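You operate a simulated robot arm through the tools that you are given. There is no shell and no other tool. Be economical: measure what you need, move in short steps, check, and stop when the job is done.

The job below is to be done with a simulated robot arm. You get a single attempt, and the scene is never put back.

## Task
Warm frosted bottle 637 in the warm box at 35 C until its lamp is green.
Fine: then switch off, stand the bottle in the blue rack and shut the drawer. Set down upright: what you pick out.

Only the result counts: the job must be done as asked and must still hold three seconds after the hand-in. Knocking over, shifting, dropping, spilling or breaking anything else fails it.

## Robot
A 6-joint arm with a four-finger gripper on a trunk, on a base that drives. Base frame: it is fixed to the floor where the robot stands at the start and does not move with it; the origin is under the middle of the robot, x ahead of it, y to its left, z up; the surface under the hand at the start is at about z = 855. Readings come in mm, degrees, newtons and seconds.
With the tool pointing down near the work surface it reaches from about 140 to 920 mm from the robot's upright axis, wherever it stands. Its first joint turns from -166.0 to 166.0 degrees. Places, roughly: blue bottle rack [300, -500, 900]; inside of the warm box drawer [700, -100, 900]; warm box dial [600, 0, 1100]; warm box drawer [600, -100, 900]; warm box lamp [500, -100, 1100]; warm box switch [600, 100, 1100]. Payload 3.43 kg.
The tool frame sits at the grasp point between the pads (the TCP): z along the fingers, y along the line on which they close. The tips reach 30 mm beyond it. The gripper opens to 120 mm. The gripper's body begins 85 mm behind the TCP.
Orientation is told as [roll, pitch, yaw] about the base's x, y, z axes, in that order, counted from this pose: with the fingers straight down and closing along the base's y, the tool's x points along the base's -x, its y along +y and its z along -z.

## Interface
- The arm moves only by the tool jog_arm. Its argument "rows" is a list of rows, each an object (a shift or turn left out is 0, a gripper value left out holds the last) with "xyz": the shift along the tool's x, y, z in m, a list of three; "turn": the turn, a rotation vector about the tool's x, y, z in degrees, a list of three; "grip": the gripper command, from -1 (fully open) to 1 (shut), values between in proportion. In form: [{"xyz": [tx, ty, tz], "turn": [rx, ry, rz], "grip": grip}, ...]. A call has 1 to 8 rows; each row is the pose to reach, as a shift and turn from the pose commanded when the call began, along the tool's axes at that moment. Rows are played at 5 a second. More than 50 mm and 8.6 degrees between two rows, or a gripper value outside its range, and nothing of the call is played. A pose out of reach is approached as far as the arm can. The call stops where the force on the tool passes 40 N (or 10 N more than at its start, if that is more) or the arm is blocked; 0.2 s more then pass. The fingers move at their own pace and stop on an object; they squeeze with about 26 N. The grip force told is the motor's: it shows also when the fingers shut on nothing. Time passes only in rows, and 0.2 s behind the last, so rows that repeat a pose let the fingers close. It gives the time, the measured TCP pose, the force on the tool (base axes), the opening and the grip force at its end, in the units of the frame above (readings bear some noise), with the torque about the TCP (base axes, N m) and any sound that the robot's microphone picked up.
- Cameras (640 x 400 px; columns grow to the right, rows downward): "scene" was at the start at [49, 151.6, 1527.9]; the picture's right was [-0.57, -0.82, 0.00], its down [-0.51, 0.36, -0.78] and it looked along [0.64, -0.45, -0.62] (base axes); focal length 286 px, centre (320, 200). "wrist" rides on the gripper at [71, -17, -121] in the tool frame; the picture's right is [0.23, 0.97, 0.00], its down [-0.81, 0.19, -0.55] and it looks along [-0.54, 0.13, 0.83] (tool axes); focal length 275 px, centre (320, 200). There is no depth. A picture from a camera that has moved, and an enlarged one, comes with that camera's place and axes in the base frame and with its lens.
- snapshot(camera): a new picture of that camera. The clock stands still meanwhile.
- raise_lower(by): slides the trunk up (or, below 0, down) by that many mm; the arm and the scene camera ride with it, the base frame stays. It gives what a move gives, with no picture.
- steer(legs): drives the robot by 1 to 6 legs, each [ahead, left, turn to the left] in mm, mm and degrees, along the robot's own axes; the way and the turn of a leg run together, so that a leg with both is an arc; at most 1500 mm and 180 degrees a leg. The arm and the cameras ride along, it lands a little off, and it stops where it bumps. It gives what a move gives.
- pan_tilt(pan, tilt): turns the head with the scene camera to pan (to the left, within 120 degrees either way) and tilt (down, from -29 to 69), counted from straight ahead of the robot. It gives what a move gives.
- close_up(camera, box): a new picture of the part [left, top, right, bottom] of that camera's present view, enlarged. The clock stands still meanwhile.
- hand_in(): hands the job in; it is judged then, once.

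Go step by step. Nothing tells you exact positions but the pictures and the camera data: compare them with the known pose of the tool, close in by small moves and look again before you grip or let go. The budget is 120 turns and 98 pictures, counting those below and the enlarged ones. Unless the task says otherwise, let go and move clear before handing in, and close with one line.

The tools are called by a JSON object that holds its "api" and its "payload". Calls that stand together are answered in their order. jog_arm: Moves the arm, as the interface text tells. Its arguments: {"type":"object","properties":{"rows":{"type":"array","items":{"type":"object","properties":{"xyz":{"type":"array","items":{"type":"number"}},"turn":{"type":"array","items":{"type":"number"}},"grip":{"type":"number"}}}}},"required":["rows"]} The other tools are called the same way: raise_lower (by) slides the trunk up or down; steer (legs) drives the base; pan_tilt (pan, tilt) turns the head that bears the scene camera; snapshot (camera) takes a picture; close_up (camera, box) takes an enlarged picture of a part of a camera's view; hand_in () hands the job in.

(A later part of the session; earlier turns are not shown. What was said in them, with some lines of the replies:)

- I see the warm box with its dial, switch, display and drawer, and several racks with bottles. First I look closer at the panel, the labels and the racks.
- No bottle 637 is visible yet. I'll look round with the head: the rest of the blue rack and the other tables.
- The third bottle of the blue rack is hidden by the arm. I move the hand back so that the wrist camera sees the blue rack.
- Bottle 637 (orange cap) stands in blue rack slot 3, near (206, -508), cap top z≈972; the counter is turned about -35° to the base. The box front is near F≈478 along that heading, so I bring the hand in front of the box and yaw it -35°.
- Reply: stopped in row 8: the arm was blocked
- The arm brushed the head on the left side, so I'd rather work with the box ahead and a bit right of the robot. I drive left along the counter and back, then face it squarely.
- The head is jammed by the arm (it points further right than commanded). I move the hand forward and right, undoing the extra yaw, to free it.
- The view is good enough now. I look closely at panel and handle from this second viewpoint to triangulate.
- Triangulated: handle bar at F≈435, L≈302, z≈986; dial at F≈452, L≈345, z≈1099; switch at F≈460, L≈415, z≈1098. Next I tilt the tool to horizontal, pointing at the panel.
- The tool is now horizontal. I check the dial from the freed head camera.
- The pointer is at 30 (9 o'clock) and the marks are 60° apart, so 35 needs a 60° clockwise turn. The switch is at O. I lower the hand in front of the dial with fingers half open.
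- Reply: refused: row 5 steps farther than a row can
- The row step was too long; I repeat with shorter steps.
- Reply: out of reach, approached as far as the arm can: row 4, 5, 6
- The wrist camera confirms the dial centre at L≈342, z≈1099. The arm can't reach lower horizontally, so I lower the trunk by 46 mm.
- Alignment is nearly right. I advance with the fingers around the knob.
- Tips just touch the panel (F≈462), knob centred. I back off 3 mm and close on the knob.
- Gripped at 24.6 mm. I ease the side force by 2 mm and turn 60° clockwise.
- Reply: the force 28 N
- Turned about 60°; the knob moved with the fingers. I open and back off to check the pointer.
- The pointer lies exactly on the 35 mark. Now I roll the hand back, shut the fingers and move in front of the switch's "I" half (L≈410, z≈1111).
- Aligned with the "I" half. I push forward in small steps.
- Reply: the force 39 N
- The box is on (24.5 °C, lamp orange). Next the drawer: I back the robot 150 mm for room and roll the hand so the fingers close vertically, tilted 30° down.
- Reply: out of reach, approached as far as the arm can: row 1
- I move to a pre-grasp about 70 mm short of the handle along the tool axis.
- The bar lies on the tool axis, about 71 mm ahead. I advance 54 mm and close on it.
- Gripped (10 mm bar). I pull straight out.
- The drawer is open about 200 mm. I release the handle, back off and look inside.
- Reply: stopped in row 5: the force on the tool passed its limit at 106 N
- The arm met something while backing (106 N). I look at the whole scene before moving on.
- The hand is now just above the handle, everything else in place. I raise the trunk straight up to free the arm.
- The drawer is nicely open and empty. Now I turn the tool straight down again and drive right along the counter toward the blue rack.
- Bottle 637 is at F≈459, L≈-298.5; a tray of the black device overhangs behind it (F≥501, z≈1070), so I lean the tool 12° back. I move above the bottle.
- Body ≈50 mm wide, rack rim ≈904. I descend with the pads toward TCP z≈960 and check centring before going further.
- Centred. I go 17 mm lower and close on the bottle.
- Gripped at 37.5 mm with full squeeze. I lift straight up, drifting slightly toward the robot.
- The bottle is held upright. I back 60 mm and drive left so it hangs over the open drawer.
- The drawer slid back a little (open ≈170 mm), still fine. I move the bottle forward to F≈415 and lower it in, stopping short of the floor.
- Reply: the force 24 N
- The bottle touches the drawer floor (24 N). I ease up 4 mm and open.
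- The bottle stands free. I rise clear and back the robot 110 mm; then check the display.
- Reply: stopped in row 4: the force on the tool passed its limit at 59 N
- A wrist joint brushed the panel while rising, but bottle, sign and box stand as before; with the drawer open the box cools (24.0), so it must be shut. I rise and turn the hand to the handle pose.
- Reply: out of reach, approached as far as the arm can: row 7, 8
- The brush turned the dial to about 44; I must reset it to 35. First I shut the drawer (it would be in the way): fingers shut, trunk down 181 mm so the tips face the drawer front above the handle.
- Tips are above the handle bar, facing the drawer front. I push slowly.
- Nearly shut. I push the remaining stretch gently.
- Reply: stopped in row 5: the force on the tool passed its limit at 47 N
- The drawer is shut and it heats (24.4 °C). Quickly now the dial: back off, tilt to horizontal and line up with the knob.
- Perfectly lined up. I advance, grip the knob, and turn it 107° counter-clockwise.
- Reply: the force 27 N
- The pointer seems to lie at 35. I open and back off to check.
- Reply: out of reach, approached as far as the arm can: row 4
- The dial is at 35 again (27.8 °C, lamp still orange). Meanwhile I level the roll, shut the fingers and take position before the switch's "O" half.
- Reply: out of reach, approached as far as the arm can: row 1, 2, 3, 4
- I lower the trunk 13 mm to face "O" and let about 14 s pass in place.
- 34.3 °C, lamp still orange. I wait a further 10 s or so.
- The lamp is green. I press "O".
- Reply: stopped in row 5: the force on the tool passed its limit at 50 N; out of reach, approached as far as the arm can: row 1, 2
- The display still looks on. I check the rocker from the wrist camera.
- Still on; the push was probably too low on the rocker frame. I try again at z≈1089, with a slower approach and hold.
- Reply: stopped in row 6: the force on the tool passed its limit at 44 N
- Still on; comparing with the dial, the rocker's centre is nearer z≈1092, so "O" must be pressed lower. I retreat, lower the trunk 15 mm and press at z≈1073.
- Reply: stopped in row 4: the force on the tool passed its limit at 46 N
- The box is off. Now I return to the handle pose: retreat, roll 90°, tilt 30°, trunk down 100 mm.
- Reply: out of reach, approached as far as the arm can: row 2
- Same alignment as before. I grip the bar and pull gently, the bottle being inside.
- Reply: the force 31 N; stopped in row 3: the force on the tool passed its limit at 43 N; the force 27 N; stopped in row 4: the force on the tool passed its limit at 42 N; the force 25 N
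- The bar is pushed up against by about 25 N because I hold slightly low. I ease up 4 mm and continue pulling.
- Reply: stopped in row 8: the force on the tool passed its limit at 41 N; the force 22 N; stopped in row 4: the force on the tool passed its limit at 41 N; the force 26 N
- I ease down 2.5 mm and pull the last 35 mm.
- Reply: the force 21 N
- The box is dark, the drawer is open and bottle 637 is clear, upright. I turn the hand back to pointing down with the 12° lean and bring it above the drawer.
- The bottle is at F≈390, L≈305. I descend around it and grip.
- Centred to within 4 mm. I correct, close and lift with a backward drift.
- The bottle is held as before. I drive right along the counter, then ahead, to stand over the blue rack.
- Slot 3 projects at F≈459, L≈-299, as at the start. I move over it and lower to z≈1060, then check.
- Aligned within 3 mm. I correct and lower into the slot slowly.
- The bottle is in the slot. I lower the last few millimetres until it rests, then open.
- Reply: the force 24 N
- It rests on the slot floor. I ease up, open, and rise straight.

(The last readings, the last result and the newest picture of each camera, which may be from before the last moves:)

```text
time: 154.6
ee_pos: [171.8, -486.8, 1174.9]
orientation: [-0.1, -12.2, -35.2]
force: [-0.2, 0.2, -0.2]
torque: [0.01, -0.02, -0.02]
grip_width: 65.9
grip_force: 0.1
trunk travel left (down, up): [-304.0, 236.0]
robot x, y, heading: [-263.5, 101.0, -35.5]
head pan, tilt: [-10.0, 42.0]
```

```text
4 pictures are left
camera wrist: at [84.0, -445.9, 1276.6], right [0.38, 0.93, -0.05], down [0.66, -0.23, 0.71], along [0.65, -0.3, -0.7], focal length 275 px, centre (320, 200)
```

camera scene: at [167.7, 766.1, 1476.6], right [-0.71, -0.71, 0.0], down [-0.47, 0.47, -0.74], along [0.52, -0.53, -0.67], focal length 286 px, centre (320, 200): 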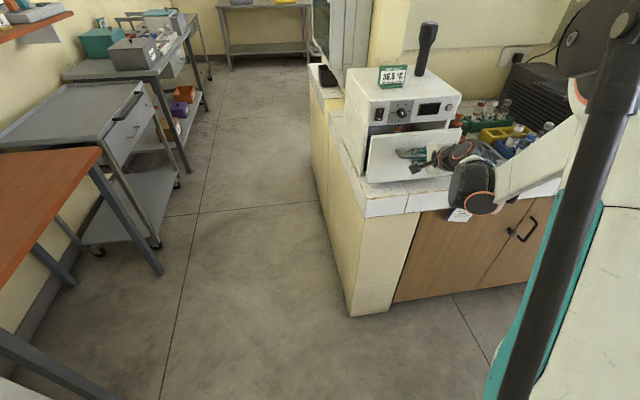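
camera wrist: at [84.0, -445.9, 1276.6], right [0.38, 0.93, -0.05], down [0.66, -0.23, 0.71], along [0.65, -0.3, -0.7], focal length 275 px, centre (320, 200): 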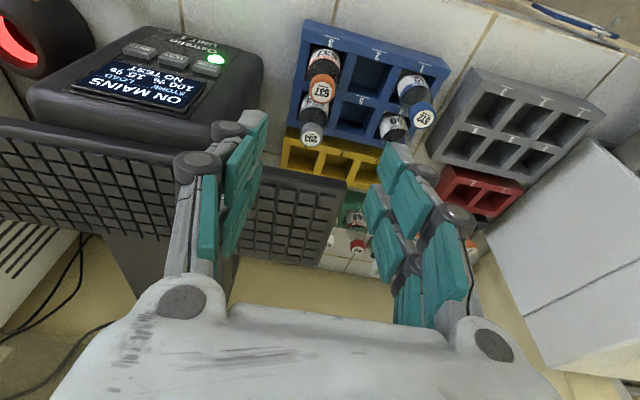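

Bottle 637 stands in slot 3 of the blue rack. I drive back to the box and take the proven pushing pose, fingers shut.

{"api": "steer", "payload": {"legs": [[-90, 0, 0], [0, 601, 0]]}}

{"api": "jog_arm", "payload": {"rows": [{"turn": [0, 6, 0], "grip": 1}, {"turn": [0, 12, 0]}]}}

{"api": "jog_arm", "payload": {"rows": [{"turn": [0, 0, 8.5]}, {"turn": [0, 0, 17]}, {"turn": [0, 0, 25.5]}, {"turn": [0, 0, 34]}, {"turn": [0, 0, 42.5]}, {"turn": [0, 0, 51]}, {"turn": [0, 0, 59.5]}, {"turn": [0, 0, 68]}]}}

{"api": "jog_arm", "payload": {"rows": [{"turn": [0, 0, 8]}, {"turn": [0, 0, 16]}, {"turn": [0, 0, 22]}]}}

{"api": "jog_arm", "payload": {"rows": [{"xyz": [0, -0.012, 0], "turn": [-7.5, 0, 0]}, {"xyz": [0, -0.025, 0], "turn": [-15, 0, 0]}, {"xyz": [0, -0.04, 0], "turn": [-22.5, 0, 0]}, {"xyz": [0, -0.055, 0], "turn": [-30, 0, 0]}, {"xyz": [0, -0.07, 0], "turn": [-37.5, 0, 0]}, {"xyz": [0, -0.085, 0], "turn": [-45, 0, 0]}, {"xyz": [0, -0.1, 0], "turn": [-52.5, 0, 0]}, {"xyz": [0, -0.11, 0], "turn": [-60, 0, 0]}]}}

```text
time: 158.7
ee_pos: [441.6, 38.0, 1172.8]
orientation: [-0.1, -12.1, -35.5]
force: [0.3, 0.5, -0.7]
torque: [-0.02, 0.03, 0.03]
grip_width: 66.1
grip_force: 0.0
trunk travel left (down, up): [-304.0, 236.0]
robot x, y, heading: [7.0, 629.8, -35.8]
head pan, tilt: [-10.0, 42.0]
```

```text
time: 159.2
ee_pos: [442.2, 36.8, 1173.4]
orientation: [-0.1, -0.1, -35.5]
force: [0.1, 0.3, -0.2]
torque: [0.0, 0.0, -0.02]
grip_width: 0.0
grip_force: 25.5
trunk travel left (down, up): [-304.0, 236.0]
robot x, y, heading: [1.2, 625.1, -36.0]
head pan, tilt: [-10.0, 42.0]
```

```text
time: 161.1
ee_pos: [441.6, 36.9, 1173.5]
orientation: [0.1, 0.0, -103.5]
force: [-0.5, -0.6, 0.0]
torque: [-0.05, -0.02, -0.01]
grip_width: 0.0
grip_force: 26.0
trunk travel left (down, up): [-304.0, 236.0]
robot x, y, heading: [6.0, 626.0, -36.0]
head pan, tilt: [-10.0, 42.0]
```

```text
time: 161.8
ee_pos: [442.2, 38.4, 1173.8]
orientation: [0.2, -0.1, -125.5]
force: [0.0, 0.2, -0.1]
torque: [0.01, 0.01, -0.02]
grip_width: 0.0
grip_force: 25.9
trunk travel left (down, up): [-304.0, 236.0]
robot x, y, heading: [4.0, 624.5, -36.0]
head pan, tilt: [-10.0, 42.0]
```

```text
time: 163.7
ee_pos: [352.0, 101.4, 1173.1]
orientation: [60.3, -0.1, -125.4]
force: [0.1, 0.2, 0.4]
torque: [0.01, 0.01, 0.0]
grip_width: 0.2
grip_force: 26.3
trunk travel left (down, up): [-304.0, 236.0]
robot x, y, heading: [4.6, 621.4, -35.7]
head pan, tilt: [-10.0, 42.0]
```

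{"api": "jog_arm", "payload": {"rows": [{"xyz": [0, -0.007, -0.0121]}]}}

{"api": "raise_lower", "payload": {"by": -140}}

{"api": "snapshot", "payload": {"camera": "wrist"}}

```text
time: 164.1
ee_pos: [340.8, 108.3, 1177.4]
orientation: [59.9, 0.1, -125.3]
force: [0.4, -0.7, 0.4]
torque: [0.0, 0.02, 0.01]
grip_width: 0.0
grip_force: 26.4
out of reach, approached as far as the arm can: row 1
trunk travel left (down, up): [-304.0, 236.0]
robot x, y, heading: [4.5, 625.9, -35.7]
head pan, tilt: [-10.0, 42.0]
```

```text
time: 165.7
ee_pos: [341.2, 107.7, 1037.0]
orientation: [60.0, 0.0, -125.3]
force: [-0.9, -0.4, -0.1]
torque: [0.01, -0.01, 0.01]
grip_width: 0.0
grip_force: 26.1
trunk travel left (down, up): [-164.0, 376.0]
robot x, y, heading: [3.2, 628.7, -35.9]
head pan, tilt: [-10.0, 42.0]
```

```text
3 pictures are left
camera wrist: at [289.9, 230.8, 1082.2], right [0.53, -0.09, 0.84], down [-0.78, -0.44, 0.44], along [0.33, -0.89, -0.31], focal length 275 px, centre (320, 200)
```

wrist: 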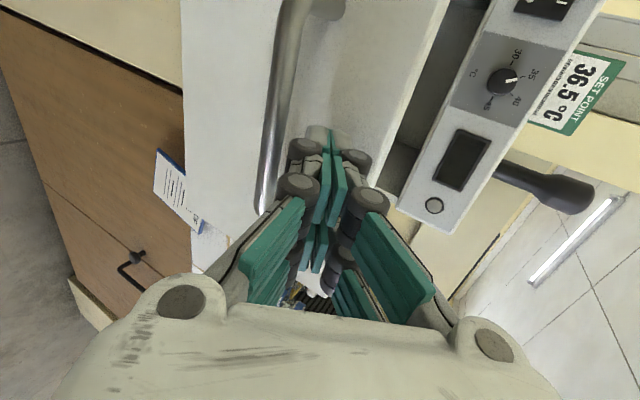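

Same geometry as before, tips above the bar. I push the drawer shut.

{"api": "jog_arm", "payload": {"rows": [{"xyz": [0.009, 0.0075, 0.013]}, {"xyz": [0.018, 0.015, 0.026]}, {"xyz": [0.018, 0.0235, 0.0407]}, {"xyz": [0.018, 0.0325, 0.0563]}, {"xyz": [0.018, 0.0415, 0.0719]}, {"xyz": [0.018, 0.0505, 0.0875]}, {"xyz": [0.018, 0.0595, 0.103]}, {"xyz": [0.018, 0.0675, 0.1169]}]}}

{"api": "jog_arm", "payload": {"rows": [{"xyz": [0, 0.009, 0.0156]}, {"xyz": [0, 0.018, 0.0312]}, {"xyz": [0, 0.026, 0.045]}, {"xyz": [0, 0.0315, 0.0546]}, {"xyz": [0, 0.0355, 0.0615]}, {"xyz": [0, 0.0385, 0.0667]}, {"xyz": [0, 0.041, 0.071]}, {"xyz": [0, 0.043, 0.0745]}]}}

```text
time: 167.5
ee_pos: [463.5, 44.2, 1036.5]
orientation: [60.1, 0.0, -125.3]
force: [-0.1, 0.2, 0.5]
torque: [-0.03, 0.03, 0.02]
grip_width: 0.0
grip_force: 26.1
trunk travel left (down, up): [-164.0, 376.0]
robot x, y, heading: [3.1, 627.2, -35.7]
head pan, tilt: [-10.0, 42.0]
```

```text
time: 169.3
ee_pos: [524.4, -3.3, 1036.9]
orientation: [59.8, -0.1, -125.3]
force: [-12.3, 11.2, 6.9]
torque: [-0.09, -0.06, -0.1]
grip_width: 0.0
grip_force: 26.4
trunk travel left (down, up): [-164.0, 376.0]
robot x, y, heading: [6.7, 626.0, -36.0]
head pan, tilt: [-10.0, 42.0]
stopped in row 8: the force on the tool passed its limit at 46 N (the readings are from after the stop); the commanded pose is now the measured one
```

Contact at F≈431, as when it was fully shut before. I back off and check the end state.

{"api": "jog_arm", "payload": {"rows": [{"xyz": [0, -0.015, -0.026]}, {"xyz": [0, -0.03, -0.052]}, {"xyz": [0, -0.045, -0.078]}]}}

{"api": "snapshot", "payload": {"camera": "scene"}}

{"api": "snapshot", "payload": {"camera": "wrist"}}

```text
time: 170.1
ee_pos: [454.2, 47.8, 1036.1]
orientation: [59.8, 0.0, -125.3]
force: [0.1, 0.3, 0.0]
torque: [0.03, -0.01, -0.02]
grip_width: 0.0
grip_force: 26.2
trunk travel left (down, up): [-164.0, 376.0]
robot x, y, heading: [5.6, 625.7, -35.8]
head pan, tilt: [-10.0, 42.0]
```

```text
2 pictures are left
camera scene: at [161.6, 741.3, 1586.8], right [-0.72, -0.7, 0.0], down [-0.47, 0.48, -0.74], along [0.52, -0.53, -0.67], focal length 286 px, centre (320, 200)
```

scene: 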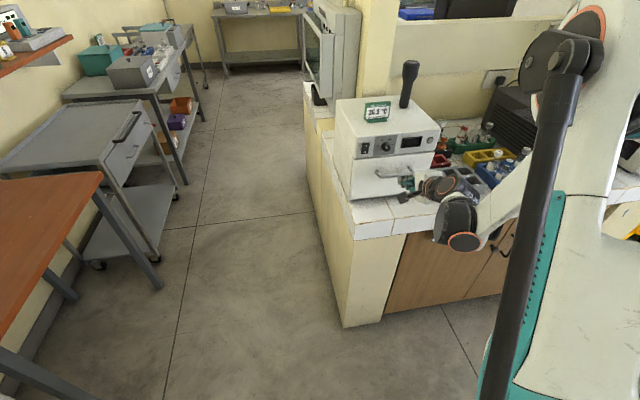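

```text
1 pictures are left
camera wrist: at [402.9, 172.0, 1081.9], right [0.53, -0.1, 0.84], down [-0.78, -0.44, 0.45], along [0.33, -0.89, -0.31], focal length 275 px, centre (320, 200)
```

wrist: 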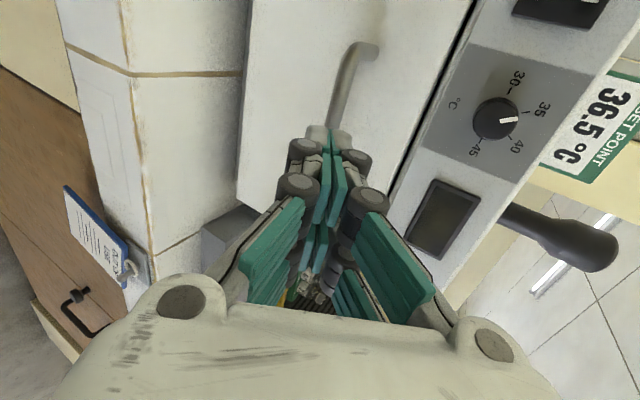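

The drawer is shut, the box is off, the dial is at 35 and the bottle stands in the blue rack, with the hand clear. I hand in.

{"api": "hand_in", "payload": {}}

```text
The job is handed in.
```

I warmed bottle 637 in the warm box at 35 °C until the lamp turned green, then switched the box off, stood the bottle upright in slot 3 of the blue rack and shut the drawer.
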